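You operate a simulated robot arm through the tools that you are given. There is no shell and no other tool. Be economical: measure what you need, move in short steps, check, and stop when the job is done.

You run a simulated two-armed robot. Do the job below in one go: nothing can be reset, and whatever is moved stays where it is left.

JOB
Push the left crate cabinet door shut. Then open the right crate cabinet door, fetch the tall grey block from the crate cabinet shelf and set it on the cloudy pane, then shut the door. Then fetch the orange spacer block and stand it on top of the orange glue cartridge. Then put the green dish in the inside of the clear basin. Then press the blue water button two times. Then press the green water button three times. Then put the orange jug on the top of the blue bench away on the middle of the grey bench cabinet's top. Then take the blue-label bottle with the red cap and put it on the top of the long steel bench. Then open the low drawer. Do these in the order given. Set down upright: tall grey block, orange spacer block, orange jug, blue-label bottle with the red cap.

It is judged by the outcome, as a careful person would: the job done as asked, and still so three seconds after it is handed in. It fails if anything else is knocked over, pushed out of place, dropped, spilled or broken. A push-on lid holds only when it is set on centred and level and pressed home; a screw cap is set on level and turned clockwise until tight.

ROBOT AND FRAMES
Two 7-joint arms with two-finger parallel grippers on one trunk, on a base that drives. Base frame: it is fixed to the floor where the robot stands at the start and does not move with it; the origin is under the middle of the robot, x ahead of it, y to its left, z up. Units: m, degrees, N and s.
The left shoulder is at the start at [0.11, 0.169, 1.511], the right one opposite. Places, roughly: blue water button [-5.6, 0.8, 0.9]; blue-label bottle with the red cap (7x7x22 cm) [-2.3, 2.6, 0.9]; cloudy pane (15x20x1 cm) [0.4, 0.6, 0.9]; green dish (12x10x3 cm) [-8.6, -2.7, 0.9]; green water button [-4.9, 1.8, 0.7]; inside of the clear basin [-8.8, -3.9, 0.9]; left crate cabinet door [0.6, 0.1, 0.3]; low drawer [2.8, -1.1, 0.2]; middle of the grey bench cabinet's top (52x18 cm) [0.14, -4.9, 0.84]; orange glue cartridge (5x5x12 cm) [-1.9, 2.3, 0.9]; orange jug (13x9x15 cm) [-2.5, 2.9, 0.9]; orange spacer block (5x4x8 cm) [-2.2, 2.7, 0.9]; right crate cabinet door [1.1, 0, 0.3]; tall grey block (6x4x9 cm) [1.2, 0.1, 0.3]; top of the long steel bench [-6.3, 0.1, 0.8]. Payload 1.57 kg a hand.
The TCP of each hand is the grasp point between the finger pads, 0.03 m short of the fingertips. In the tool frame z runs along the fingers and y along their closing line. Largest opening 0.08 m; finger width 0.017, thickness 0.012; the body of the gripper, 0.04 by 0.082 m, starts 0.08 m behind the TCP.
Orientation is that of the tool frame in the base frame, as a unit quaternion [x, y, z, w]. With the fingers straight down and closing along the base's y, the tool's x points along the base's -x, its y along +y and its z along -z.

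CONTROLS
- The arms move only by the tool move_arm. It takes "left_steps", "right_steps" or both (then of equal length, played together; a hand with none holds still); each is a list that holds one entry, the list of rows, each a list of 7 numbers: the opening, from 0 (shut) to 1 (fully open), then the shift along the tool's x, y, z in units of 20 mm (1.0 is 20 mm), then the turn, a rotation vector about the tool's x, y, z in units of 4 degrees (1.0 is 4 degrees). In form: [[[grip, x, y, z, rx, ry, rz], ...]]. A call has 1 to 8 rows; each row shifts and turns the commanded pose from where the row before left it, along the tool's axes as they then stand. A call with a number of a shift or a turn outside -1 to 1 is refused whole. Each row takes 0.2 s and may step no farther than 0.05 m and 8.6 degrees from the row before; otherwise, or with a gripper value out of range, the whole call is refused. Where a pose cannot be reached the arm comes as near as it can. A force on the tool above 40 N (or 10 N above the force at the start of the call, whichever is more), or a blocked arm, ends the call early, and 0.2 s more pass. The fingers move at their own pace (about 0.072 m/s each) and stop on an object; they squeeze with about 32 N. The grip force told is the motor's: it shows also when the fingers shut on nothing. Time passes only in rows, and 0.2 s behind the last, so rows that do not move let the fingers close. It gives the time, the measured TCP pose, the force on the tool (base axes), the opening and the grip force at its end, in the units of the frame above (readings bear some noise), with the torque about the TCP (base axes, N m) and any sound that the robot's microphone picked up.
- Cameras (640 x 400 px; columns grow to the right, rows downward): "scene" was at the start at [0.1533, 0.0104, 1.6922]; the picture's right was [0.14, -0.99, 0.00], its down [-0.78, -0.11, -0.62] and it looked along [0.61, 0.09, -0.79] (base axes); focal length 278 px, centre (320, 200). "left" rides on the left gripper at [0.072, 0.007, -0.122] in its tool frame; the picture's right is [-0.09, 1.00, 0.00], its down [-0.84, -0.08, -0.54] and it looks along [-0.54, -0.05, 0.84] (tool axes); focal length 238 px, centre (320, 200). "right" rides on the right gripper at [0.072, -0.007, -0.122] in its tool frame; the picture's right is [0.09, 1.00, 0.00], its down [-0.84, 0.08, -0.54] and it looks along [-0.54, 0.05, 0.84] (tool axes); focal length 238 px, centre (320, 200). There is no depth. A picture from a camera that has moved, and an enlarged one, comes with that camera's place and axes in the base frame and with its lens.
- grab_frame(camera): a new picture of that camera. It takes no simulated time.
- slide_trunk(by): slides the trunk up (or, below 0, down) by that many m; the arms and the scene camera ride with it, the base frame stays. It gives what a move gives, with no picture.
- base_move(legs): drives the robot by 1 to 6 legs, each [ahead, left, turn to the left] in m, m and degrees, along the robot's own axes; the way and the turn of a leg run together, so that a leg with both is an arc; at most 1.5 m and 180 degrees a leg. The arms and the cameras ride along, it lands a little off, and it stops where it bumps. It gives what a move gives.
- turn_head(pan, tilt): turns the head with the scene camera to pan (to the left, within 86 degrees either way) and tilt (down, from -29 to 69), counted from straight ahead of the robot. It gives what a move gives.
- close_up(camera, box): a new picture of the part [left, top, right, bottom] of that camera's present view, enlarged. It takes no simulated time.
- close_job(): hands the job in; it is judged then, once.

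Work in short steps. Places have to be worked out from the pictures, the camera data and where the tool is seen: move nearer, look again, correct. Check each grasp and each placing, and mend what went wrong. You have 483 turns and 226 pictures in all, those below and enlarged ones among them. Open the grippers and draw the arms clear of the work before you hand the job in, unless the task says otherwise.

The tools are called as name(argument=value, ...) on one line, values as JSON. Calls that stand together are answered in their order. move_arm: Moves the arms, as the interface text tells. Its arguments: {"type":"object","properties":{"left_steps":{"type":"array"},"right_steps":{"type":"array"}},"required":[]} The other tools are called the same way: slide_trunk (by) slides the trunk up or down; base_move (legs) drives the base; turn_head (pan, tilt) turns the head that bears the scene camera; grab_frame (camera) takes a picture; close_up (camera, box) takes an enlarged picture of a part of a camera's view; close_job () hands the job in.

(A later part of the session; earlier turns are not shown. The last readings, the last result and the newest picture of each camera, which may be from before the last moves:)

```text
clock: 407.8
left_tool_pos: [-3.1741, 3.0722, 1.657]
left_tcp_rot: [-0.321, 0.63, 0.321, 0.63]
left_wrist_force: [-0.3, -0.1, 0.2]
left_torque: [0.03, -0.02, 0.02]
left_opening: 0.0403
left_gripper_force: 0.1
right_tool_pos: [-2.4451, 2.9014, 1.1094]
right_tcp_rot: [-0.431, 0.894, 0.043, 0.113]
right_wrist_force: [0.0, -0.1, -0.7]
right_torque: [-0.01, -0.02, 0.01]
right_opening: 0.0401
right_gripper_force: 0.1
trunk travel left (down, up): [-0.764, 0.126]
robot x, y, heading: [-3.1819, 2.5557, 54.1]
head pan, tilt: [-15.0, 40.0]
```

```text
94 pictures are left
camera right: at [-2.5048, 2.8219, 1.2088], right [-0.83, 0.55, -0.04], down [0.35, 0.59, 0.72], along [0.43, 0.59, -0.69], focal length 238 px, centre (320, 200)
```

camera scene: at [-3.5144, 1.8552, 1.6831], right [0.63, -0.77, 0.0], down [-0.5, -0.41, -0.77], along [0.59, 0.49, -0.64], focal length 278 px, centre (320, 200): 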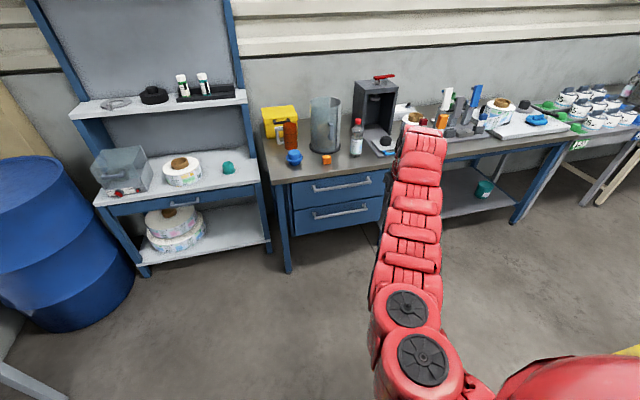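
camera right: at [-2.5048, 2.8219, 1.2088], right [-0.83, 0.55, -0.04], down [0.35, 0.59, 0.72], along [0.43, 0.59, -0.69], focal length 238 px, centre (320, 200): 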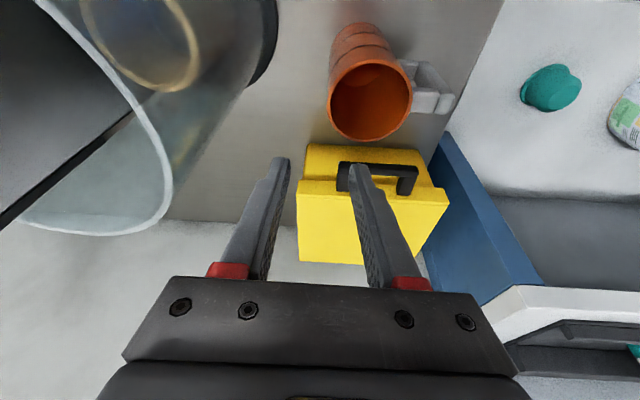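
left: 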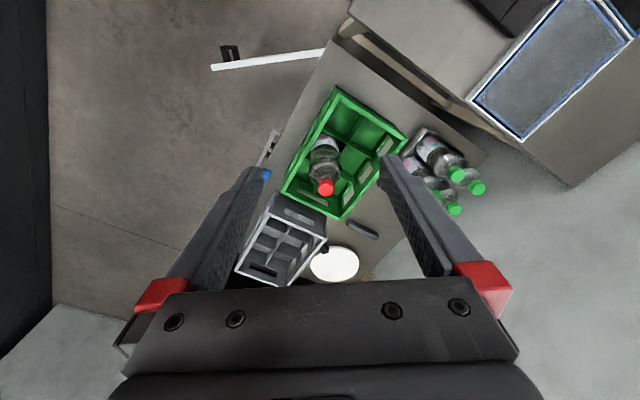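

Two hand views give rim centre (-2.482,2.915), z≈1.00. Back 1.2 cm and lower so the fingers straddle the right wall.

base_move(legs=[[-0.013, 0, 0]])

slide_trunk(by=-0.07)

grab_frame(camera="right")

```text
clock: 408.6
left_tool_pos: [-3.1776, 3.0658, 1.6553]
left_tcp_rot: [-0.322, 0.631, 0.32, 0.629]
left_wrist_force: [0.0, 0.8, 1.1]
left_torque: [0.02, 0.02, -0.04]
left_opening: 0.04
left_gripper_force: 0.0
right_tool_pos: [-2.4523, 2.8954, 1.1068]
right_tcp_rot: [-0.431, 0.894, 0.042, 0.113]
right_wrist_force: [0.3, 0.2, 0.0]
right_torque: [-0.01, -0.02, 0.01]
right_opening: 0.04
right_gripper_force: 0.0
trunk travel left (down, up): [-0.764, 0.126]
robot x, y, heading: [-3.1917, 2.5427, 54.1]
head pan, tilt: [-15.0, 40.0]
```

```text
clock: 409.7
left_tool_pos: [-3.1803, 3.0623, 1.5872]
left_tcp_rot: [-0.321, 0.63, 0.32, 0.63]
left_wrist_force: [-0.8, -0.4, -0.3]
left_torque: [-0.01, 0.03, 0.03]
left_opening: 0.0403
left_gripper_force: 0.1
right_tool_pos: [-2.4543, 2.8927, 1.0388]
right_tcp_rot: [-0.431, 0.894, 0.043, 0.112]
right_wrist_force: [-0.7, 0.1, 0.5]
right_torque: [0.01, 0.01, 0.0]
right_opening: 0.04
right_gripper_force: 0.0
trunk travel left (down, up): [-0.694, 0.196]
robot x, y, heading: [-3.1919, 2.5429, 54.0]
head pan, tilt: [-15.0, 40.0]
```

```text
93 pictures are left
camera right: at [-2.5121, 2.8122, 1.1384], right [-0.83, 0.55, -0.04], down [0.36, 0.59, 0.72], along [0.43, 0.59, -0.69], focal length 238 px, centre (320, 200)
```

right: 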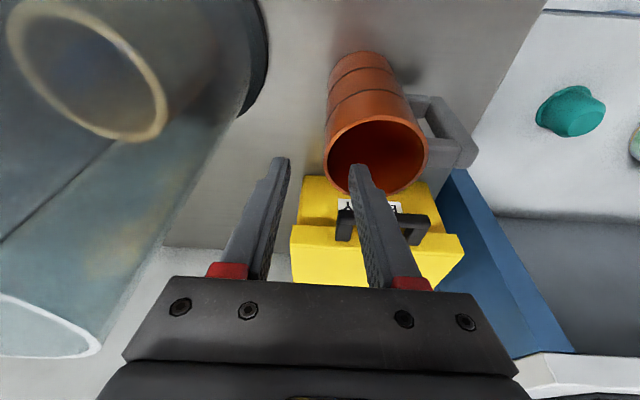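

The left fingertip is over the opening, right finger outside. Lower 4.5 cm and close.

slide_trunk(by=-0.046)

move_arm(right_steps=[[[0.3, 0, 0, 0, 0, 0, 0], [0.1, 0, 0, 0, 0, 0, 0], [0, 0, 0, 0, 0, 0, 0], [0, 0, 0, 0, 0, 0, 0], [0, 0, 0, 0, 0, 0, 0]]])

grab_frame(camera="right")

```text
clock: 410.6
left_tool_pos: [-3.181, 3.0623, 1.5416]
left_tcp_rot: [-0.321, 0.63, 0.32, 0.631]
left_wrist_force: [0.3, 0.4, -0.6]
left_torque: [-0.02, 0.0, 0.0]
left_opening: 0.0401
left_gripper_force: 0.1
right_tool_pos: [-2.4524, 2.8943, 0.9924]
right_tcp_rot: [-0.43, 0.895, 0.044, 0.113]
right_wrist_force: [-0.6, 1.2, 0.3]
right_torque: [-0.01, 0.01, 0.01]
right_opening: 0.0399
right_gripper_force: 0.1
trunk travel left (down, up): [-0.648, 0.242]
robot x, y, heading: [-3.1894, 2.5437, 53.9]
head pan, tilt: [-15.0, 40.0]
```

```text
clock: 411.8
left_tool_pos: [-3.1811, 3.063, 1.5411]
left_tcp_rot: [-0.321, 0.63, 0.321, 0.63]
left_wrist_force: [-0.4, -0.2, 0.7]
left_torque: [-0.01, 0.02, 0.01]
left_opening: 0.0397
left_gripper_force: 0.1
right_tool_pos: [-2.4522, 2.8919, 0.9931]
right_tcp_rot: [-0.432, 0.894, 0.044, 0.113]
right_wrist_force: [-0.6, -0.7, 0.7]
right_torque: [0.08, 0.1, 0.0]
right_opening: 0.006
right_gripper_force: 25.9
trunk travel left (down, up): [-0.648, 0.242]
robot x, y, heading: [-3.1906, 2.5442, 54.3]
head pan, tilt: [-15.0, 40.0]
```

```text
92 pictures are left
camera right: at [-2.5124, 2.8119, 1.0926], right [-0.83, 0.55, -0.04], down [0.35, 0.59, 0.72], along [0.43, 0.59, -0.69], focal length 238 px, centre (320, 200)
```

right: 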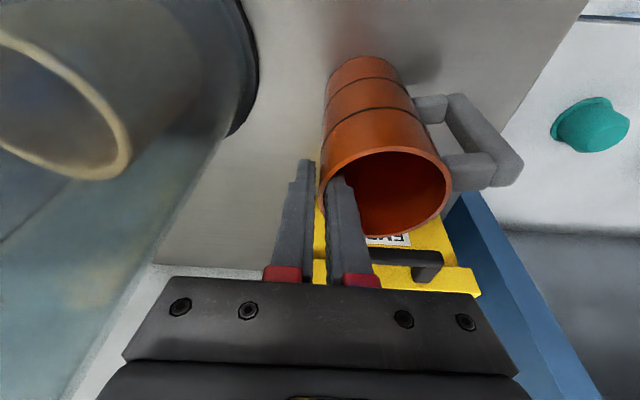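

Gripped the wall (6 mm). Lift slowly and check.

slide_trunk(by=0.05)

grab_frame(camera="right")

```text
clock: 412.7
left_tool_pos: [-3.1818, 3.0636, 1.5908]
left_tcp_rot: [-0.322, 0.63, 0.321, 0.63]
left_wrist_force: [1.1, 0.6, -0.9]
left_torque: [0.01, -0.01, -0.02]
left_opening: 0.0399
left_gripper_force: 0.0
right_tool_pos: [-2.4531, 2.8928, 1.0413]
right_tcp_rot: [-0.431, 0.894, 0.043, 0.113]
right_wrist_force: [0.3, 0.3, -0.9]
right_torque: [-0.03, -0.03, 0.01]
right_opening: 0.0061
right_gripper_force: 25.9
trunk travel left (down, up): [-0.698, 0.192]
robot x, y, heading: [-3.1937, 2.5398, 54.1]
head pan, tilt: [-15.0, 40.0]
```

```text
91 pictures are left
camera right: at [-2.512, 2.8121, 1.1422], right [-0.83, 0.55, -0.04], down [0.36, 0.59, 0.72], along [0.43, 0.59, -0.69], focal length 238 px, centre (320, 200)
```

right: 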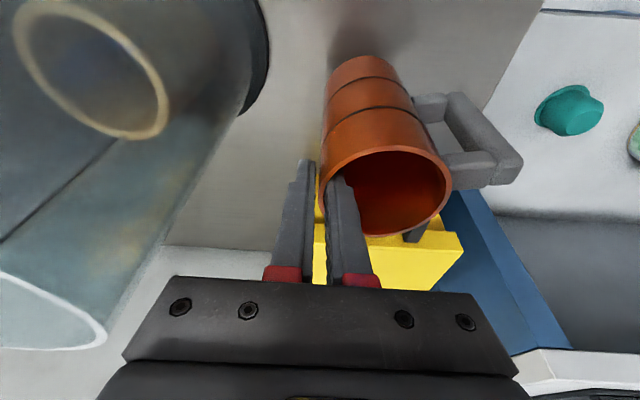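

Held well, light. Raise fully, back off 0.8 m and turn toward the destination (0.14,-4.9) to survey the way.

slide_trunk(by=0.19)

base_move(legs=[[-0.8, 0, 0], [0, 0, -57], [0, 0, -57]])

turn_head(pan=10, tilt=12)

grab_frame(camera="scene")

grab_frame(camera="right")

```text
clock: 414.8
left_tool_pos: [-3.1816, 3.0631, 1.7807]
left_tcp_rot: [-0.322, 0.63, 0.32, 0.631]
left_wrist_force: [0.2, 0.0, 0.0]
left_torque: [0.03, 0.0, 0.0]
left_opening: 0.04
left_gripper_force: 0.1
right_tool_pos: [-2.454, 2.8933, 1.2325]
right_tcp_rot: [-0.431, 0.894, 0.043, 0.112]
right_wrist_force: [0.2, -0.4, -2.7]
right_torque: [-0.01, -0.07, 0.01]
right_opening: 0.0057
right_gripper_force: 26.6
trunk travel left (down, up): [-0.888, 0.002]
robot x, y, heading: [-3.1916, 2.5415, 54.3]
head pan, tilt: [-15.0, 40.0]
```

```text
clock: 424.1
left_tool_pos: [-3.1947, 1.6657, 1.781]
left_tcp_rot: [0.357, 0.61, -0.358, 0.61]
left_wrist_force: [0.0, 1.2, 0.4]
left_torque: [-0.03, 0.01, 0.0]
left_opening: 0.0399
left_gripper_force: 0.1
right_tool_pos: [-3.6549, 1.0772, 1.2322]
right_tcp_rot: [0.522, 0.845, -0.072, 0.096]
right_wrist_force: [0.0, 0.4, -1.8]
right_torque: [-0.07, 0.08, 0.0]
right_opening: 0.0057
right_gripper_force: 25.6
trunk travel left (down, up): [-0.888, 0.002]
robot x, y, heading: [-3.6638, 1.8912, -60.7]
head pan, tilt: [-15.0, 40.0]
```

```text
clock: 425.1
left_tool_pos: [-3.1959, 1.6655, 1.7803]
left_tcp_rot: [0.357, 0.61, -0.359, 0.609]
left_wrist_force: [-0.3, 0.7, -0.1]
left_torque: [0.0, 0.02, 0.01]
left_opening: 0.0398
left_gripper_force: 0.1
right_tool_pos: [-3.6551, 1.0766, 1.2321]
right_tcp_rot: [0.521, 0.845, -0.072, 0.097]
right_wrist_force: [0.3, -0.2, -1.7]
right_torque: [0.0, 0.06, -0.01]
right_opening: 0.0059
right_gripper_force: 25.6
trunk travel left (down, up): [-0.888, 0.002]
robot x, y, heading: [-3.6655, 1.8931, -60.9]
head pan, tilt: [10.0, 12.0]
```

```text
90 pictures are left
camera scene: at [-3.5655, 1.7517, 1.8165], right [-0.78, -0.63, 0.0], down [-0.13, 0.16, -0.98], along [0.62, -0.76, -0.21], focal length 278 px, centre (320, 200)
```

scene: 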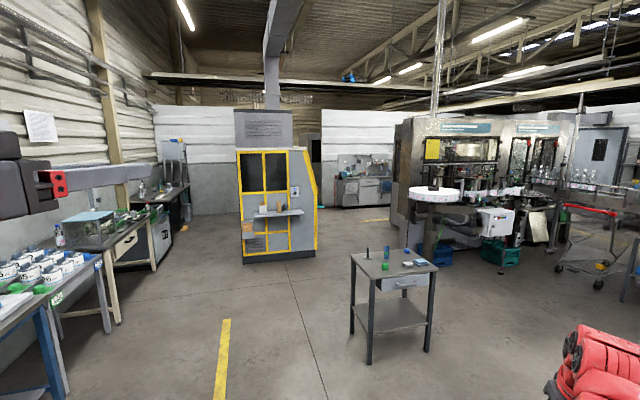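

```text
89 pictures are left
camera right: at [-3.7033, 1.1627, 1.3324], right [0.85, 0.52, -0.04], down [0.39, -0.57, 0.72], along [0.35, -0.63, -0.69], focal length 238 px, centre (320, 200)
```

right: 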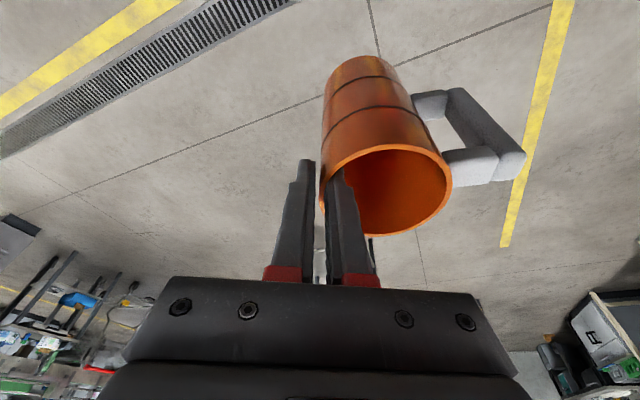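

The grey bench is at px (365,180), reached by passing right of the yellow-framed machine and left of the small table. Drive in two stages.

base_move(legs=[[1.25, 0.4, 0], [1.25, 0.4, 0], [1.07, -0.34, 0], [1.0, -0.32, 0]])

turn_head(pan=10, tilt=15)

grab_frame(camera="scene")

```text
clock: 448.2
left_tool_pos: [-0.7998, -2.2236, 1.7809]
left_tcp_rot: [0.352, 0.613, -0.353, 0.613]
left_wrist_force: [-0.2, 0.0, 0.7]
left_torque: [0.05, -0.02, -0.04]
left_opening: 0.0399
left_gripper_force: 0.1
right_tool_pos: [-1.2507, -2.8201, 1.2326]
right_tcp_rot: [0.515, 0.849, -0.071, 0.097]
right_wrist_force: [-0.3, 0.6, -1.3]
right_torque: [-0.04, 0.06, -0.03]
right_opening: 0.0058
right_gripper_force: 25.5
trunk travel left (down, up): [-0.888, 0.002]
robot x, y, heading: [-1.2738, -2.0028, -59.8]
head pan, tilt: [10.0, 12.0]
```

```text
clock: 448.8
left_tool_pos: [-0.8004, -2.224, 1.7813]
left_tcp_rot: [0.352, 0.613, -0.354, 0.612]
left_wrist_force: [-0.1, -1.2, -0.5]
left_torque: [0.0, -0.05, 0.04]
left_opening: 0.0399
left_gripper_force: 0.0
right_tool_pos: [-1.2502, -2.8207, 1.2323]
right_tcp_rot: [0.514, 0.849, -0.07, 0.097]
right_wrist_force: [0.3, 0.2, -2.1]
right_torque: [-0.03, 0.05, 0.0]
right_opening: 0.0057
right_gripper_force: 25.8
trunk travel left (down, up): [-0.888, 0.002]
robot x, y, heading: [-1.2717, -2.0013, -59.8]
head pan, tilt: [10.0, 15.0]
```

```text
88 pictures are left
camera scene: at [-1.1721, -2.1442, 1.8118], right [-0.76, -0.65, 0.0], down [-0.17, 0.2, -0.97], along [0.62, -0.74, -0.26], focal length 278 px, centre (320, 200)
```

scene: 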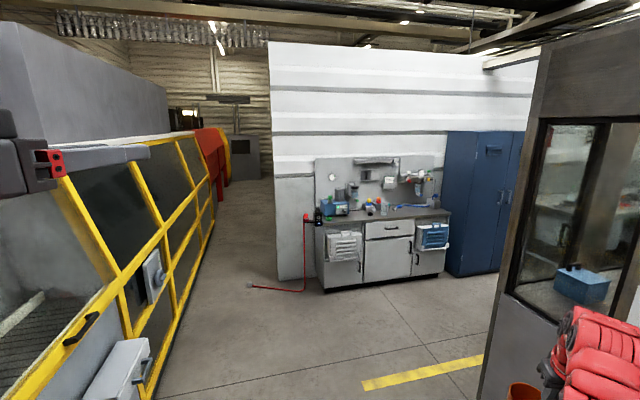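

close_up(camera="scene", box=[290, 140, 482, 260])

```text
3.33 times, centred on (386, 200) of scene
camera zoom: at [-1.1721, -2.1442, 1.8118], right [-0.76, -0.65, 0.0], down [-0.17, 0.2, -0.97], along [0.62, -0.74, -0.26], focal length 926 px, centre (100, 200)
```

zoom: 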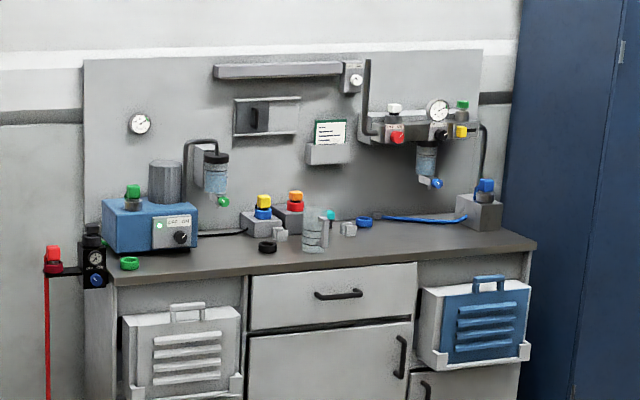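

Bench top has small items (beaker, rings); I need a nearer look at the free strip in front. Drive closer and face the bench (heading −36°).

base_move(legs=[[0.85, 0.067, 0], [0.85, 0.067, 0], [0, 0, 24]])

turn_head(pan=-5, tilt=40)

grab_frame(camera="scene")

grab_frame(camera="right")

```text
clock: 458.7
left_tool_pos: [0.2209, -3.4348, 1.7814]
left_tcp_rot: [0.219, 0.672, -0.219, 0.672]
left_wrist_force: [-0.5, -0.6, -0.8]
left_torque: [-0.02, 0.0, 0.0]
left_opening: 0.04
left_gripper_force: 0.0
right_tool_pos: [0.0497, -4.1608, 1.2313]
right_tcp_rot: [0.329, 0.937, -0.05, 0.11]
right_wrist_force: [-0.2, 0.0, -1.0]
right_torque: [-0.06, 0.04, -0.02]
right_opening: 0.0055
right_gripper_force: 26.0
trunk travel left (down, up): [-0.888, 0.002]
robot x, y, heading: [-0.297, -3.4208, -36.2]
head pan, tilt: [10.0, 15.0]
```

```text
clock: 459.6
left_tool_pos: [0.2217, -3.4342, 1.7813]
left_tcp_rot: [0.219, 0.672, -0.22, 0.672]
left_wrist_force: [-0.4, 0.5, 0.2]
left_torque: [-0.03, 0.01, -0.01]
left_opening: 0.0397
left_gripper_force: 0.0
right_tool_pos: [0.0496, -4.1602, 1.2315]
right_tcp_rot: [0.328, 0.937, -0.049, 0.11]
right_wrist_force: [0.0, -0.2, -1.4]
right_torque: [-0.05, 0.03, 0.01]
right_opening: 0.0057
right_gripper_force: 26.0
trunk travel left (down, up): [-0.888, 0.002]
robot x, y, heading: [-0.3001, -3.4205, -36.2]
head pan, tilt: [-5.0, 40.0]
```

```text
86 pictures are left
camera scene: at [-0.1715, -3.5243, 1.7722], right [-0.66, -0.75, 0.0], down [-0.48, 0.42, -0.77], along [0.58, -0.5, -0.64], focal length 278 px, centre (320, 200)
```

scene: 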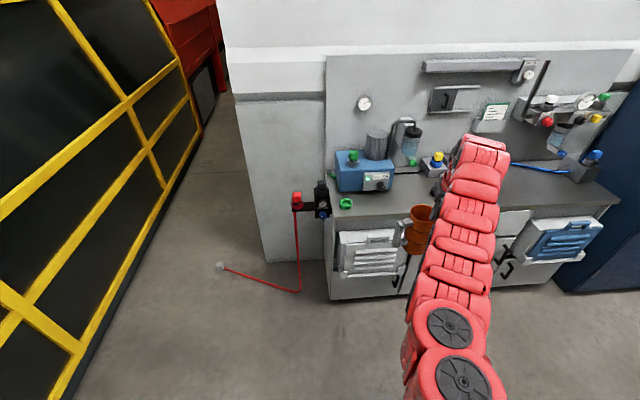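

```text
85 pictures are left
camera right: at [-0.0309, -4.1027, 1.3324], right [0.55, 0.83, -0.04], down [0.59, -0.36, 0.72], along [0.59, -0.43, -0.69], focal length 238 px, centre (320, 200)
```

right: 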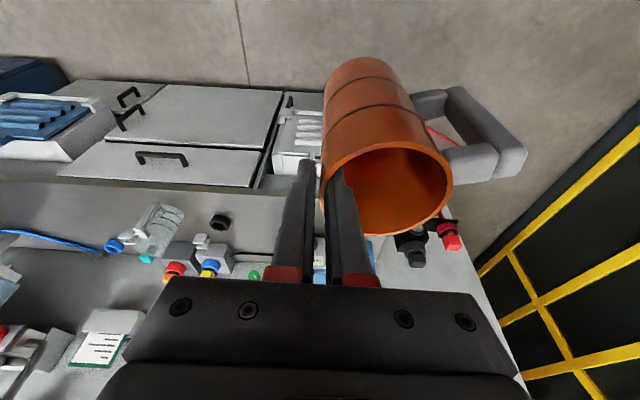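

The arm hides the middle of the bench. Shift left 0.35 m for a clear look.

base_move(legs=[[0, 0.35, 0]])

turn_head(pan=-45, tilt=40)

grab_frame(camera="scene")

```text
clock: 461.9
left_tool_pos: [0.4261, -3.1509, 1.7812]
left_tcp_rot: [0.219, 0.672, -0.219, 0.672]
left_wrist_force: [0.1, -0.4, -0.2]
left_torque: [-0.02, 0.02, 0.02]
left_opening: 0.04
left_gripper_force: 0.1
right_tool_pos: [0.2561, -3.8768, 1.2318]
right_tcp_rot: [0.329, 0.937, -0.049, 0.11]
right_wrist_force: [-0.2, -0.2, -1.0]
right_torque: [-0.04, 0.02, 0.0]
right_opening: 0.0058
right_gripper_force: 25.6
trunk travel left (down, up): [-0.888, 0.002]
robot x, y, heading: [-0.0905, -3.1385, -36.0]
head pan, tilt: [-5.0, 40.0]
```

```text
clock: 463.0
left_tool_pos: [0.4255, -3.1493, 1.7813]
left_tcp_rot: [0.218, 0.673, -0.219, 0.672]
left_wrist_force: [-0.1, 0.1, -0.1]
left_torque: [0.01, -0.03, 0.04]
left_opening: 0.04
left_gripper_force: 0.0
right_tool_pos: [0.2572, -3.8759, 1.2318]
right_tcp_rot: [0.329, 0.937, -0.05, 0.11]
right_wrist_force: [-0.6, -0.4, -0.6]
right_torque: [-0.04, 0.07, 0.01]
right_opening: 0.0056
right_gripper_force: 25.5
trunk travel left (down, up): [-0.888, 0.002]
robot x, y, heading: [-0.0964, -3.1405, -36.1]
head pan, tilt: [-45.0, 40.0]
```

```text
84 pictures are left
camera scene: at [-0.016, -3.2689, 1.7721], right [-0.99, -0.16, 0.0], down [-0.1, 0.64, -0.77], along [0.12, -0.76, -0.64], focal length 278 px, centre (320, 200)
```

scene: 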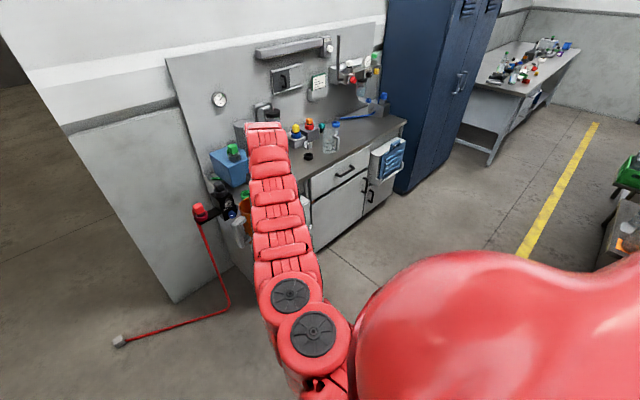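

close_up(camera="scene", box=[280, 90, 420, 200])

```text
3.64 times, centred on (350, 145) of scene
camera zoom: at [-0.016, -3.2689, 1.7721], right [-0.99, -0.16, 0.0], down [-0.1, 0.64, -0.77], along [0.12, -0.76, -0.64], focal length 1010 px, centre (211, 400)
```

zoom: 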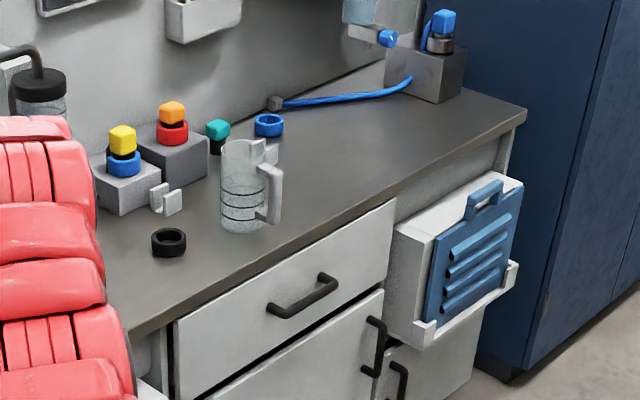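

The nominal middle (0.14,-4.9) is occupied by a beaker at (0.178,-4.898); the free part of the strip is right of it. I'll set the jug ~16 cm right of that point, centre ≈(0.043,-5.033). Drive ahead 0.4, then right 1.1.

base_move(legs=[[0.4, 0, 0], [0, -0.55, 0], [0, -0.547, 0]])

grab_frame(camera="right")

```text
clock: 471.0
left_tool_pos: [0.1083, -4.2682, 1.7808]
left_tcp_rot: [0.217, 0.673, -0.217, 0.673]
left_wrist_force: [-1.0, 0.5, -0.1]
left_torque: [0.0, 0.0, -0.04]
left_opening: 0.0399
left_gripper_force: 0.0
right_tool_pos: [-0.0583, -4.997, 1.2324]
right_tcp_rot: [0.325, 0.938, -0.049, 0.109]
right_wrist_force: [-0.5, -0.3, -1.9]
right_torque: [-0.08, 0.02, -0.02]
right_opening: 0.0055
right_gripper_force: 25.2
trunk travel left (down, up): [-0.888, 0.002]
robot x, y, heading: [-0.4121, -4.2616, -35.7]
head pan, tilt: [-45.0, 40.0]
```

```text
82 pictures are left
camera right: at [-0.1377, -4.9396, 1.3327], right [0.55, 0.84, -0.04], down [0.59, -0.35, 0.72], along [0.59, -0.42, -0.69], focal length 238 px, centre (320, 200)
```

right: 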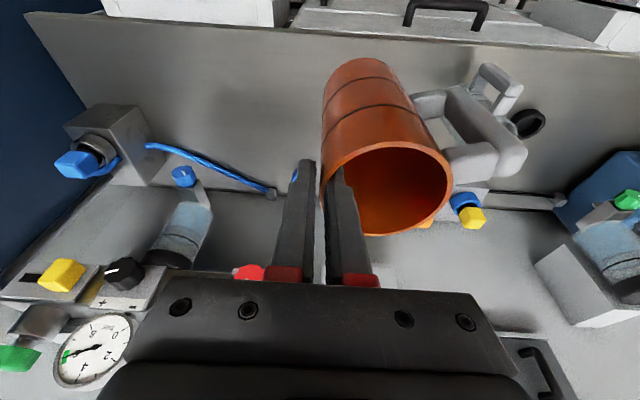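

Forward 10 cm, then lower toward the top.

base_move(legs=[[0.103, -0.005, 0]])

slide_trunk(by=-0.19)

grab_frame(camera="right")

turn_head(pan=-20, tilt=45)

grab_frame(camera="scene")

```text
clock: 472.1
left_tool_pos: [0.1861, -4.3295, 1.7812]
left_tcp_rot: [0.215, 0.673, -0.217, 0.674]
left_wrist_force: [0.8, 1.2, -0.6]
left_torque: [0.0, 0.01, -0.02]
left_opening: 0.0401
left_gripper_force: 0.1
right_tool_pos: [0.0193, -5.0597, 1.2336]
right_tcp_rot: [0.325, 0.938, -0.05, 0.11]
right_wrist_force: [-0.7, 0.4, -1.1]
right_torque: [-0.08, 0.04, 0.0]
right_opening: 0.0056
right_gripper_force: 25.6
trunk travel left (down, up): [-0.888, 0.002]
robot x, y, heading: [-0.3338, -4.3288, -35.8]
head pan, tilt: [-45.0, 40.0]
```

```text
clock: 474.2
left_tool_pos: [0.1876, -4.3318, 1.5915]
left_tcp_rot: [0.215, 0.674, -0.216, 0.673]
left_wrist_force: [0.5, -0.2, 0.1]
left_torque: [0.0, 0.0, 0.03]
left_opening: 0.0398
left_gripper_force: 0.1
right_tool_pos: [0.0222, -5.0615, 1.0423]
right_tcp_rot: [0.325, 0.938, -0.05, 0.11]
right_wrist_force: [0.5, -0.9, -2.2]
right_torque: [-0.06, 0.06, 0.01]
right_opening: 0.0055
right_gripper_force: 25.7
trunk travel left (down, up): [-0.698, 0.192]
robot x, y, heading: [-0.3337, -4.3233, -35.4]
head pan, tilt: [-45.0, 40.0]
```

```text
81 pictures are left
camera right: at [-0.0586, -5.0037, 1.1426], right [0.55, 0.84, -0.04], down [0.59, -0.35, 0.72], along [0.59, -0.42, -0.69], focal length 238 px, centre (320, 200)
```

right: 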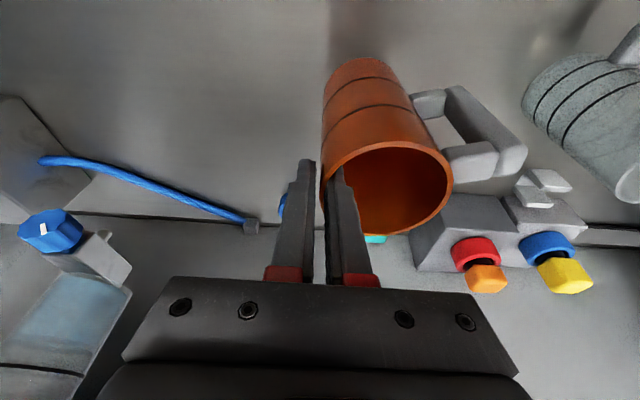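

```text
clock: 475.1
left_tool_pos: [0.1877, -4.3319, 1.5921]
left_tcp_rot: [0.216, 0.673, -0.217, 0.673]
left_wrist_force: [0.4, 0.4, 0.8]
left_torque: [0.01, 0.01, -0.02]
left_opening: 0.0401
left_gripper_force: 0.1
right_tool_pos: [0.0221, -5.0614, 1.042]
right_tcp_rot: [0.325, 0.938, -0.05, 0.11]
right_wrist_force: [0.2, 0.3, -0.7]
right_torque: [-0.07, 0.01, 0.03]
right_opening: 0.0053
right_gripper_force: 25.5
trunk travel left (down, up): [-0.698, 0.192]
robot x, y, heading: [-0.3302, -4.3257, -35.5]
head pan, tilt: [-20.0, 45.0]
```

```text
80 pictures are left
camera scene: at [-0.222, -4.4385, 1.5749], right [-0.83, -0.56, 0.0], down [-0.4, 0.58, -0.71], along [0.4, -0.58, -0.71], focal length 278 px, centre (320, 200)
```

scene: 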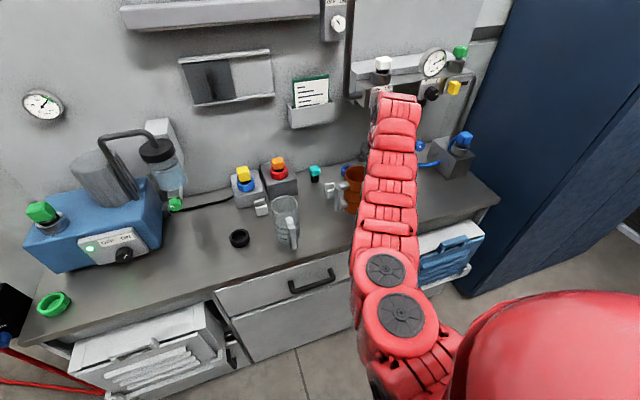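

Plenty of room: the beaker is ~20 cm away. Shift 6 cm left (closer to the middle) and lower.

base_move(legs=[[0, 0.06, 0]])

slide_trunk(by=-0.035)

close_up(camera="scene", box=[240, 130, 420, 270])

```text
clock: 476.1
left_tool_pos: [0.2226, -4.2857, 1.591]
left_tcp_rot: [0.216, 0.673, -0.217, 0.673]
left_wrist_force: [0.7, 0.3, 0.1]
left_torque: [-0.03, -0.03, 0.03]
left_opening: 0.04
left_gripper_force: 0.1
right_tool_pos: [0.0558, -5.0136, 1.041]
right_tcp_rot: [0.326, 0.938, -0.049, 0.11]
right_wrist_force: [0.5, 0.6, -1.9]
right_torque: [-0.07, 0.02, -0.03]
right_opening: 0.0056
right_gripper_force: 25.9
trunk travel left (down, up): [-0.698, 0.192]
robot x, y, heading: [-0.2963, -4.2768, -35.6]
head pan, tilt: [-20.0, 45.0]
```

```text
clock: 476.9
left_tool_pos: [0.2225, -4.2827, 1.5566]
left_tcp_rot: [0.216, 0.673, -0.217, 0.673]
left_wrist_force: [0.0, 0.0, 0.3]
left_torque: [0.03, 0.01, 0.03]
left_opening: 0.04
left_gripper_force: 0.1
right_tool_pos: [0.0566, -5.0121, 1.0087]
right_tcp_rot: [0.325, 0.938, -0.05, 0.11]
right_wrist_force: [0.4, -0.5, -1.0]
right_torque: [-0.07, 0.07, 0.02]
right_opening: 0.0056
right_gripper_force: 25.5
trunk travel left (down, up): [-0.663, 0.227]
robot x, y, heading: [-0.2967, -4.2746, -35.6]
head pan, tilt: [-20.0, 45.0]
```

```text
2.86 times, centred on (330, 200) of scene
camera zoom: at [-0.1876, -4.3893, 1.54], right [-0.83, -0.56, 0.0], down [-0.4, 0.58, -0.71], along [0.4, -0.58, -0.71], focal length 794 px, centre (291, 200)
```

zoom: 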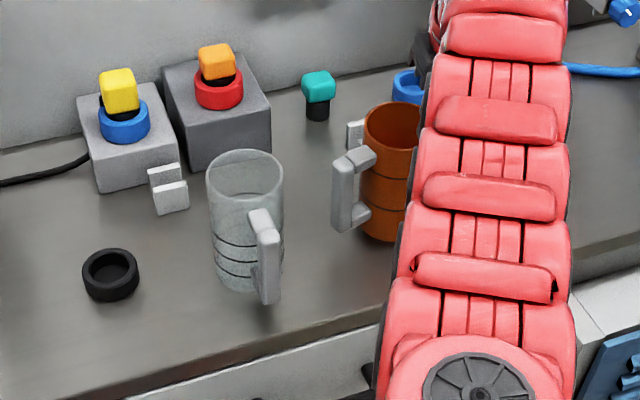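

Well clear. Another 2.5 cm left, then lower to contact.

base_move(legs=[[0, 0.025, 0]])

slide_trunk(by=-0.012)

slide_trunk(by=-0.006)

slide_trunk(by=-0.004)

```text
clock: 477.7
left_tool_pos: [0.2342, -4.2679, 1.5559]
left_tcp_rot: [0.218, 0.673, -0.217, 0.673]
left_wrist_force: [0.2, -0.7, 0.4]
left_torque: [-0.01, -0.02, 0.02]
left_opening: 0.04
left_gripper_force: 0.1
right_tool_pos: [0.0675, -4.9951, 1.0063]
right_tcp_rot: [0.326, 0.938, -0.048, 0.11]
right_wrist_force: [-0.2, -0.3, -0.7]
right_torque: [-0.04, 0.02, -0.01]
right_opening: 0.0053
right_gripper_force: 25.5
trunk travel left (down, up): [-0.663, 0.227]
robot x, y, heading: [-0.2827, -4.2605, -35.7]
head pan, tilt: [-20.0, 45.0]
```

```text
clock: 478.3
left_tool_pos: [0.2371, -4.2646, 1.5443]
left_tcp_rot: [0.217, 0.673, -0.218, 0.673]
left_wrist_force: [-0.7, 0.8, 0.2]
left_torque: [0.0, -0.02, -0.02]
left_opening: 0.0399
left_gripper_force: 0.0
right_tool_pos: [0.0697, -4.9932, 0.9955]
right_tcp_rot: [0.326, 0.938, -0.049, 0.109]
right_wrist_force: [-0.5, -0.2, -2.1]
right_torque: [-0.05, 0.02, 0.0]
right_opening: 0.0053
right_gripper_force: 25.4
trunk travel left (down, up): [-0.651, 0.239]
robot x, y, heading: [-0.2839, -4.2561, -35.6]
head pan, tilt: [-20.0, 45.0]
```

```text
clock: 478.8
left_tool_pos: [0.2353, -4.2623, 1.5393]
left_tcp_rot: [0.216, 0.673, -0.217, 0.674]
left_wrist_force: [-0.6, 0.2, -0.2]
left_torque: [0.0, -0.01, 0.01]
left_opening: 0.0399
left_gripper_force: 0.0
right_tool_pos: [0.0679, -4.9934, 0.9928]
right_tcp_rot: [0.327, 0.937, -0.051, 0.112]
right_wrist_force: [-0.3, -6.5, 25.0]
right_torque: [0.37, 0.04, 0.04]
right_opening: 0.0059
right_gripper_force: 25.7
trunk travel left (down, up): [-0.645, 0.245]
robot x, y, heading: [-0.2846, -4.2559, -35.5]
head pan, tilt: [-20.0, 45.0]
```

```text
clock: 479.3
left_tool_pos: [0.2353, -4.2625, 1.5362]
left_tcp_rot: [0.216, 0.673, -0.216, 0.673]
left_wrist_force: [0.7, 0.3, 0.1]
left_torque: [0.01, -0.03, 0.02]
left_opening: 0.0402
left_gripper_force: 0.1
right_tool_pos: [0.0693, -4.9951, 0.9927]
right_tcp_rot: [0.327, 0.936, -0.053, 0.114]
right_wrist_force: [-2.2, 0.8, 15.2]
right_torque: [0.91, 0.45, 0.09]
right_opening: 0.0059
right_gripper_force: 25.7
trunk travel left (down, up): [-0.642, 0.248]
robot x, y, heading: [-0.2822, -4.2556, -35.5]
head pan, tilt: [-20.0, 45.0]
stopped: the force on the tool passed its limit at 43 N (the readings are from after the stop); the commanded pose is now the measured one
```

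Contact. Relax 5 mm, open, then raise.

slide_trunk(by=0.005)

move_arm(right_steps=[[[0.15, 0, 0, 0, 0, 0, 0], [0.25, 0, 0, 0, 0, 0, 0], [0.35, 0, 0, 0, 0, 0, 0], [0.35, 0, 0, 0, 0, 0, 0]]])

slide_trunk(by=0.24)

grab_frame(camera="right")

close_up(camera="scene", box=[240, 130, 420, 270])

```text
clock: 479.8
left_tool_pos: [0.2368, -4.2653, 1.5409]
left_tcp_rot: [0.217, 0.673, -0.217, 0.673]
left_wrist_force: [0.4, 0.5, -0.7]
left_torque: [0.04, 0.01, 0.03]
left_opening: 0.04
left_gripper_force: 0.0
right_tool_pos: [0.0705, -4.9941, 0.9955]
right_tcp_rot: [0.327, 0.937, -0.053, 0.113]
right_wrist_force: [0.8, -0.5, -2.1]
right_torque: [-0.07, 0.06, 0.04]
right_opening: 0.0057
right_gripper_force: 25.5
trunk travel left (down, up): [-0.647, 0.243]
robot x, y, heading: [-0.2791, -4.2563, -36.2]
head pan, tilt: [-20.0, 45.0]
```

```text
clock: 480.8
left_tool_pos: [0.2369, -4.2647, 1.5419]
left_tcp_rot: [0.217, 0.673, -0.217, 0.673]
left_wrist_force: [-0.1, 1.0, -0.4]
left_torque: [0.0, 0.03, -0.03]
left_opening: 0.04
left_gripper_force: 0.0
right_tool_pos: [0.0698, -4.9963, 0.9951]
right_tcp_rot: [0.327, 0.937, -0.052, 0.114]
right_wrist_force: [-0.5, -0.8, -0.6]
right_torque: [-0.02, 0.02, -0.01]
right_opening: 0.028
right_gripper_force: 0.1
trunk travel left (down, up): [-0.647, 0.243]
robot x, y, heading: [-0.2814, -4.2555, -35.9]
head pan, tilt: [-20.0, 45.0]
```

```text
clock: 483.3
left_tool_pos: [0.237, -4.2653, 1.7809]
left_tcp_rot: [0.217, 0.673, -0.217, 0.673]
left_wrist_force: [0.0, 0.0, -0.4]
left_torque: [-0.01, 0.0, 0.0]
left_opening: 0.0399
left_gripper_force: 0.0
right_tool_pos: [0.0701, -4.9953, 1.2349]
right_tcp_rot: [0.327, 0.937, -0.052, 0.113]
right_wrist_force: [-0.4, -0.4, 0.2]
right_torque: [0.02, 0.03, 0.03]
right_opening: 0.0281
right_gripper_force: 0.0
trunk travel left (down, up): [-0.887, 0.003]
robot x, y, heading: [-0.2825, -4.2556, -36.0]
head pan, tilt: [-20.0, 45.0]
```

```text
78 pictures are left
camera right: at [-0.011, -4.9375, 1.3342], right [0.55, 0.83, -0.05], down [0.59, -0.35, 0.73], along [0.59, -0.43, -0.68], focal length 238 px, centre (320, 200)
```

right: 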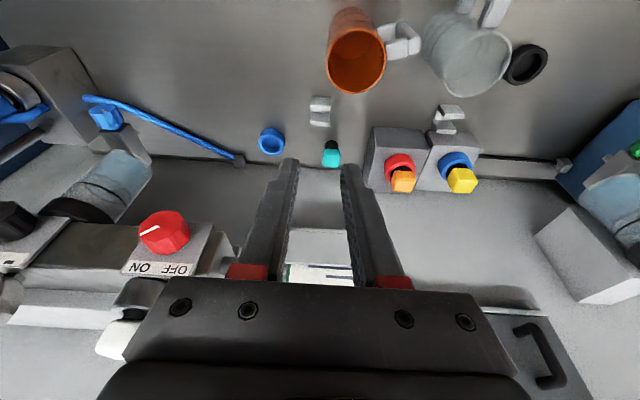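

```text
2.86 times, centred on (330, 200) of scene
camera zoom: at [-0.1733, -4.3703, 1.7644], right [-0.83, -0.56, 0.0], down [-0.4, 0.58, -0.71], along [0.4, -0.58, -0.71], focal length 794 px, centre (291, 200)
```

zoom: 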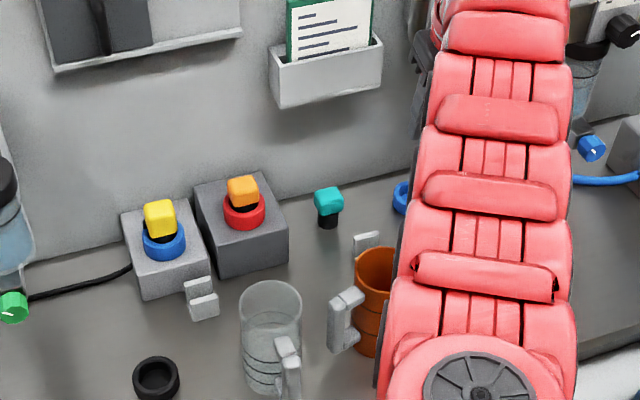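

Jug stands upright on the bench. Now go back for the red-cap bottle: retrace the route.

base_move(legs=[[-0.25, 0, 0], [0, 0.664, 0], [-0.26, 0, 0], [0, 0, -24], [-0.84, -0.09, 0], [-0.84, -0.09, 0]])

base_move(legs=[[-1.04, 0.34, 0], [-1.04, 0.34, 0], [-1.0, -0.3, 0], [-0.9, -0.3, 0], [0, 0, 57], [0, 0, 57]])

turn_head(pan=-15, tilt=40)

grab_frame(camera="scene")

```text
clock: 499.3
left_tool_pos: [-0.8409, -2.2698, 1.7802]
left_tcp_rot: [0.356, 0.612, -0.356, 0.61]
left_wrist_force: [-0.4, -0.7, 0.2]
left_torque: [0.0, -0.02, -0.05]
left_opening: 0.0399
left_gripper_force: 0.0
right_tool_pos: [-1.2965, -2.8654, 1.2349]
right_tcp_rot: [0.519, 0.846, -0.076, 0.1]
right_wrist_force: [-0.7, 0.5, 0.0]
right_torque: [-0.02, 0.04, 0.01]
right_opening: 0.028
right_gripper_force: 0.0
trunk travel left (down, up): [-0.887, 0.003]
robot x, y, heading: [-1.3109, -2.0467, -60.4]
head pan, tilt: [-20.0, 45.0]
```

```text
clock: 524.7
left_tool_pos: [-3.1942, 1.9728, 1.7806]
left_tcp_rot: [-0.316, 0.632, 0.317, 0.633]
left_wrist_force: [-0.2, -0.8, 0.3]
left_torque: [-0.02, 0.02, -0.01]
left_opening: 0.0401
left_gripper_force: 0.0
right_tool_pos: [-2.467, 1.792, 1.235]
right_tcp_rot: [-0.422, 0.898, 0.042, 0.116]
right_wrist_force: [0.2, -0.7, 0.2]
right_torque: [-0.01, -0.01, 0.01]
right_opening: 0.028
right_gripper_force: 0.1
trunk travel left (down, up): [-0.887, 0.003]
robot x, y, heading: [-3.215, 1.4497, 53.3]
head pan, tilt: [-20.0, 45.0]
```

```text
clock: 525.4
left_tool_pos: [-3.2001, 1.9761, 1.781]
left_tcp_rot: [-0.318, 0.632, 0.316, 0.633]
left_wrist_force: [-0.9, 0.6, 1.1]
left_torque: [-0.01, -0.02, 0.01]
left_opening: 0.04
left_gripper_force: 0.0
right_tool_pos: [-2.471, 1.7939, 1.2376]
right_tcp_rot: [-0.423, 0.897, 0.04, 0.119]
right_wrist_force: [0.2, -0.5, 0.1]
right_torque: [0.01, 0.0, 0.02]
right_opening: 0.028
right_gripper_force: 0.0
trunk travel left (down, up): [-0.887, 0.003]
robot x, y, heading: [-3.2149, 1.4528, 53.2]
head pan, tilt: [-15.0, 40.0]
```

```text
76 pictures are left
camera scene: at [-3.0929, 1.5639, 1.7725], right [0.62, -0.79, -0.01], down [-0.51, -0.4, -0.76], along [0.6, 0.48, -0.64], focal length 278 px, centre (320, 200)
```

scene: 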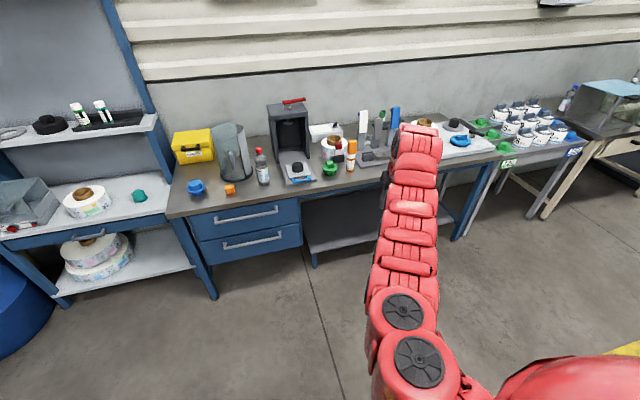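

Bottle stands at ≈(-2.30,2.60), cap top ≈1.06 (spacer still on the cartridge). Drive up, stopping 12 cm short; I'll take it by the cap/neck from above.

base_move(legs=[[0.63, 0.348, 0]])

move_arm(right_steps=[[[0.75, 0, 0, 0, 0, 0, 0], [0.75, 0, 0, 0, 0, 0, 0], [0.75, 0, 0, 0, 0, 0, 0], [0.75, 0, 0, 0, 0, 0, 0]]])

grab_frame(camera="right")

```text
clock: 529.3
left_tool_pos: [-3.1078, 2.6901, 1.7798]
left_tcp_rot: [-0.318, 0.631, 0.314, 0.634]
left_wrist_force: [0.4, -0.4, 0.0]
left_torque: [-0.01, -0.02, 0.0]
left_opening: 0.0398
left_gripper_force: 0.2
right_tool_pos: [-2.3771, 2.5085, 1.2363]
right_tcp_rot: [-0.422, 0.898, 0.04, 0.119]
right_wrist_force: [0.1, -0.1, -0.2]
right_torque: [0.04, -0.01, -0.03]
right_opening: 0.028
right_gripper_force: 0.1
trunk travel left (down, up): [-0.887, 0.003]
robot x, y, heading: [-3.1237, 2.1662, 53.1]
head pan, tilt: [-15.0, 40.0]
```

```text
clock: 530.3
left_tool_pos: [-3.1058, 2.6909, 1.7801]
left_tcp_rot: [-0.317, 0.632, 0.315, 0.633]
left_wrist_force: [0.3, 0.4, 0.7]
left_torque: [0.02, -0.03, 0.01]
left_opening: 0.0401
left_gripper_force: 0.0
right_tool_pos: [-2.3762, 2.509, 1.2377]
right_tcp_rot: [-0.422, 0.898, 0.04, 0.118]
right_wrist_force: [0.0, 0.3, 0.5]
right_torque: [0.03, 0.02, -0.02]
right_opening: 0.06
right_gripper_force: 0.0
trunk travel left (down, up): [-0.887, 0.003]
robot x, y, heading: [-3.1194, 2.1662, 52.9]
head pan, tilt: [-15.0, 40.0]
```

```text
75 pictures are left
camera right: at [-2.4387, 2.4292, 1.3361], right [-0.82, 0.57, -0.05], down [0.36, 0.58, 0.73], along [0.44, 0.58, -0.68], focal length 238 px, centre (320, 200)
```

right: 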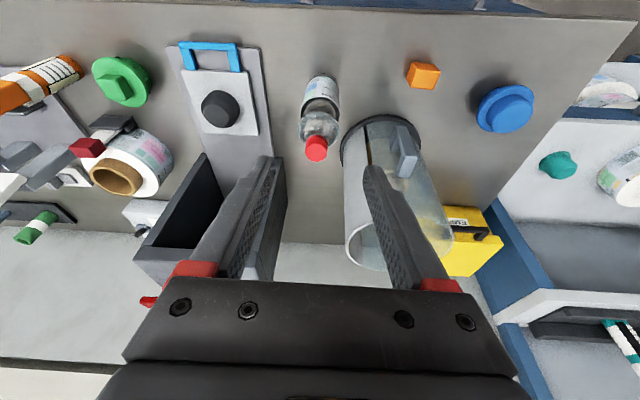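

Cap centre ≈(-2.312,2.580). Move 9 cm ahead over it and lower partway.

base_move(legs=[[0.091, -0.007, 0]])

slide_trunk(by=-0.12)

grab_frame(camera="right")

```text
clock: 531.4
left_tool_pos: [-3.0504, 2.7558, 1.7804]
left_tcp_rot: [-0.318, 0.631, 0.316, 0.633]
left_wrist_force: [-1.0, 1.0, -0.4]
left_torque: [0.01, -0.01, 0.01]
left_opening: 0.0401
left_gripper_force: 0.1
right_tool_pos: [-2.3207, 2.5747, 1.2383]
right_tcp_rot: [-0.423, 0.897, 0.04, 0.12]
right_wrist_force: [-0.8, -0.2, -0.2]
right_torque: [0.02, -0.04, -0.01]
right_opening: 0.0602
right_gripper_force: 0.1
trunk travel left (down, up): [-0.887, 0.003]
robot x, y, heading: [-3.0597, 2.2375, 53.1]
head pan, tilt: [-15.0, 40.0]
```

```text
clock: 532.9
left_tool_pos: [-3.048, 2.7611, 1.6597]
left_tcp_rot: [-0.318, 0.632, 0.315, 0.633]
left_wrist_force: [-1.0, -0.4, -0.5]
left_torque: [0.0, 0.01, -0.01]
left_opening: 0.04
left_gripper_force: 0.0
right_tool_pos: [-2.3187, 2.5769, 1.1177]
right_tcp_rot: [-0.422, 0.898, 0.04, 0.118]
right_wrist_force: [-0.6, 0.1, -0.5]
right_torque: [0.0, 0.0, 0.01]
right_opening: 0.0599
right_gripper_force: 0.0
trunk travel left (down, up): [-0.767, 0.123]
robot x, y, heading: [-3.0607, 2.2355, 53.3]
head pan, tilt: [-15.0, 40.0]
```

```text
74 pictures are left
camera right: at [-2.3794, 2.497, 1.2162], right [-0.82, 0.57, -0.05], down [0.36, 0.58, 0.73], along [0.44, 0.58, -0.68], focal length 238 px, centre (320, 200)
```

right: 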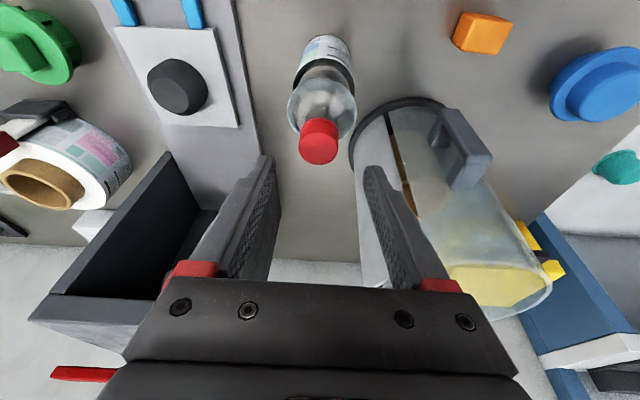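

Nudge 8 mm forward, 3 mm right; narrow to 5 cm and lower onto the neck.

move_arm(right_steps=[[[0.65, -0.39, -0.15, 0.1, 0, 0, 0]]])

slide_trunk(by=-0.07)

grab_frame(camera="right")

```text
clock: 533.3
left_tool_pos: [-3.0475, 2.7602, 1.6587]
left_tcp_rot: [-0.318, 0.632, 0.314, 0.633]
left_wrist_force: [0.5, -0.4, 0.1]
left_torque: [0.03, -0.03, -0.01]
left_opening: 0.04
left_gripper_force: 0.1
right_tool_pos: [-2.3104, 2.5809, 1.1158]
right_tcp_rot: [-0.421, 0.898, 0.04, 0.119]
right_wrist_force: [0.3, -0.5, -0.7]
right_torque: [-0.02, 0.03, 0.01]
right_opening: 0.052
right_gripper_force: 0.0
trunk travel left (down, up): [-0.767, 0.123]
robot x, y, heading: [-3.061, 2.2378, 53.2]
head pan, tilt: [-15.0, 40.0]
```

```text
clock: 534.4
left_tool_pos: [-3.0482, 2.7601, 1.5898]
left_tcp_rot: [-0.318, 0.631, 0.315, 0.633]
left_wrist_force: [0.0, -0.7, -0.2]
left_torque: [-0.02, -0.01, 0.03]
left_opening: 0.04
left_gripper_force: 0.1
right_tool_pos: [-2.3116, 2.5811, 1.0472]
right_tcp_rot: [-0.423, 0.897, 0.04, 0.119]
right_wrist_force: [-3.4, 0.4, 7.5]
right_torque: [0.09, 0.23, 0.05]
right_opening: 0.0539
right_gripper_force: 1.3
trunk travel left (down, up): [-0.697, 0.193]
robot x, y, heading: [-3.0607, 2.2383, 53.6]
head pan, tilt: [-15.0, 40.0]
```

```text
73 pictures are left
camera right: at [-2.3726, 2.5019, 1.1467], right [-0.82, 0.57, -0.05], down [0.36, 0.58, 0.73], along [0.44, 0.58, -0.68], focal length 238 px, centre (320, 200)
```

right: 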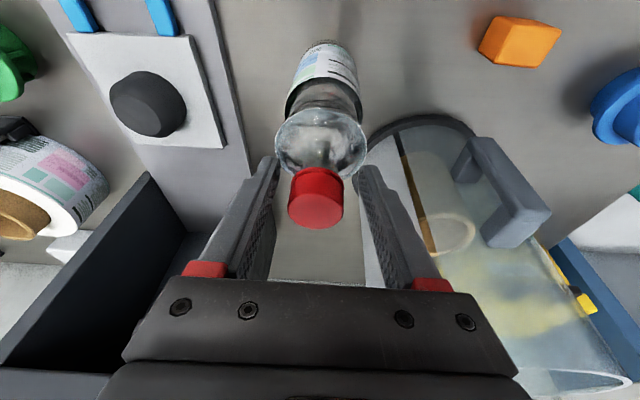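

Fingertips just touch the shoulder; the cap is between the fingers. Lift 4 mm and close.

slide_trunk(by=0.006)

move_arm(right_steps=[[[0.5, 0, 0, 0, 0, 0, 0], [0.3, 0, 0, 0, 0, 0, 0], [0, 0, 0, 0, 0, 0, 0], [0, 0, 0, 0, 0, 0, 0], [0, 0, 0, 0, 0, 0, 0]]])

grab_frame(camera="right")

```text
clock: 535.0
left_tool_pos: [-3.0471, 2.7591, 1.5947]
left_tcp_rot: [-0.317, 0.632, 0.315, 0.633]
left_wrist_force: [0.0, -0.1, 0.8]
left_torque: [-0.01, -0.01, 0.02]
left_opening: 0.0398
left_gripper_force: 0.1
right_tool_pos: [-2.311, 2.5812, 1.0524]
right_tcp_rot: [-0.423, 0.897, 0.04, 0.119]
right_wrist_force: [-0.2, -0.1, -0.7]
right_torque: [0.03, 0.0, 0.03]
right_opening: 0.052
right_gripper_force: 0.1
trunk travel left (down, up): [-0.703, 0.187]
robot x, y, heading: [-3.0606, 2.2353, 53.2]
head pan, tilt: [-15.0, 40.0]
```

```text
clock: 536.2
left_tool_pos: [-3.0501, 2.76, 1.5958]
left_tcp_rot: [-0.319, 0.63, 0.315, 0.634]
left_wrist_force: [-0.1, -0.4, -0.4]
left_torque: [0.02, -0.01, -0.01]
left_opening: 0.04
left_gripper_force: 0.1
right_tool_pos: [-2.3129, 2.5819, 1.0557]
right_tcp_rot: [-0.423, 0.897, 0.04, 0.122]
right_wrist_force: [2.2, 6.1, 24.7]
right_torque: [1.34, 0.3, -0.18]
right_opening: 0.0329
right_gripper_force: 32.2
trunk travel left (down, up): [-0.703, 0.187]
robot x, y, heading: [-3.0604, 2.2399, 53.3]
head pan, tilt: [-15.0, 40.0]
```

```text
72 pictures are left
camera right: at [-2.3741, 2.5015, 1.155], right [-0.82, 0.57, -0.05], down [0.35, 0.58, 0.73], along [0.45, 0.58, -0.68], focal length 238 px, centre (320, 200)
```

right: 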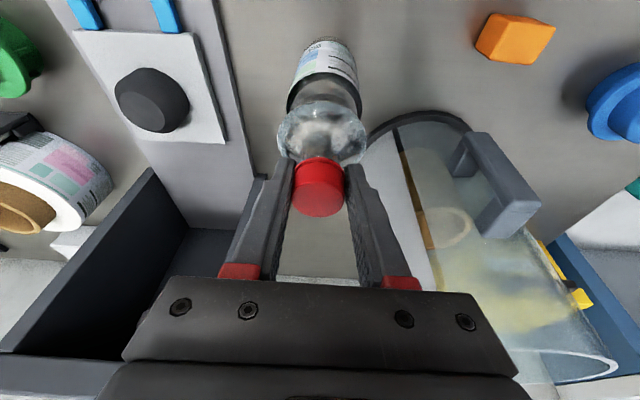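

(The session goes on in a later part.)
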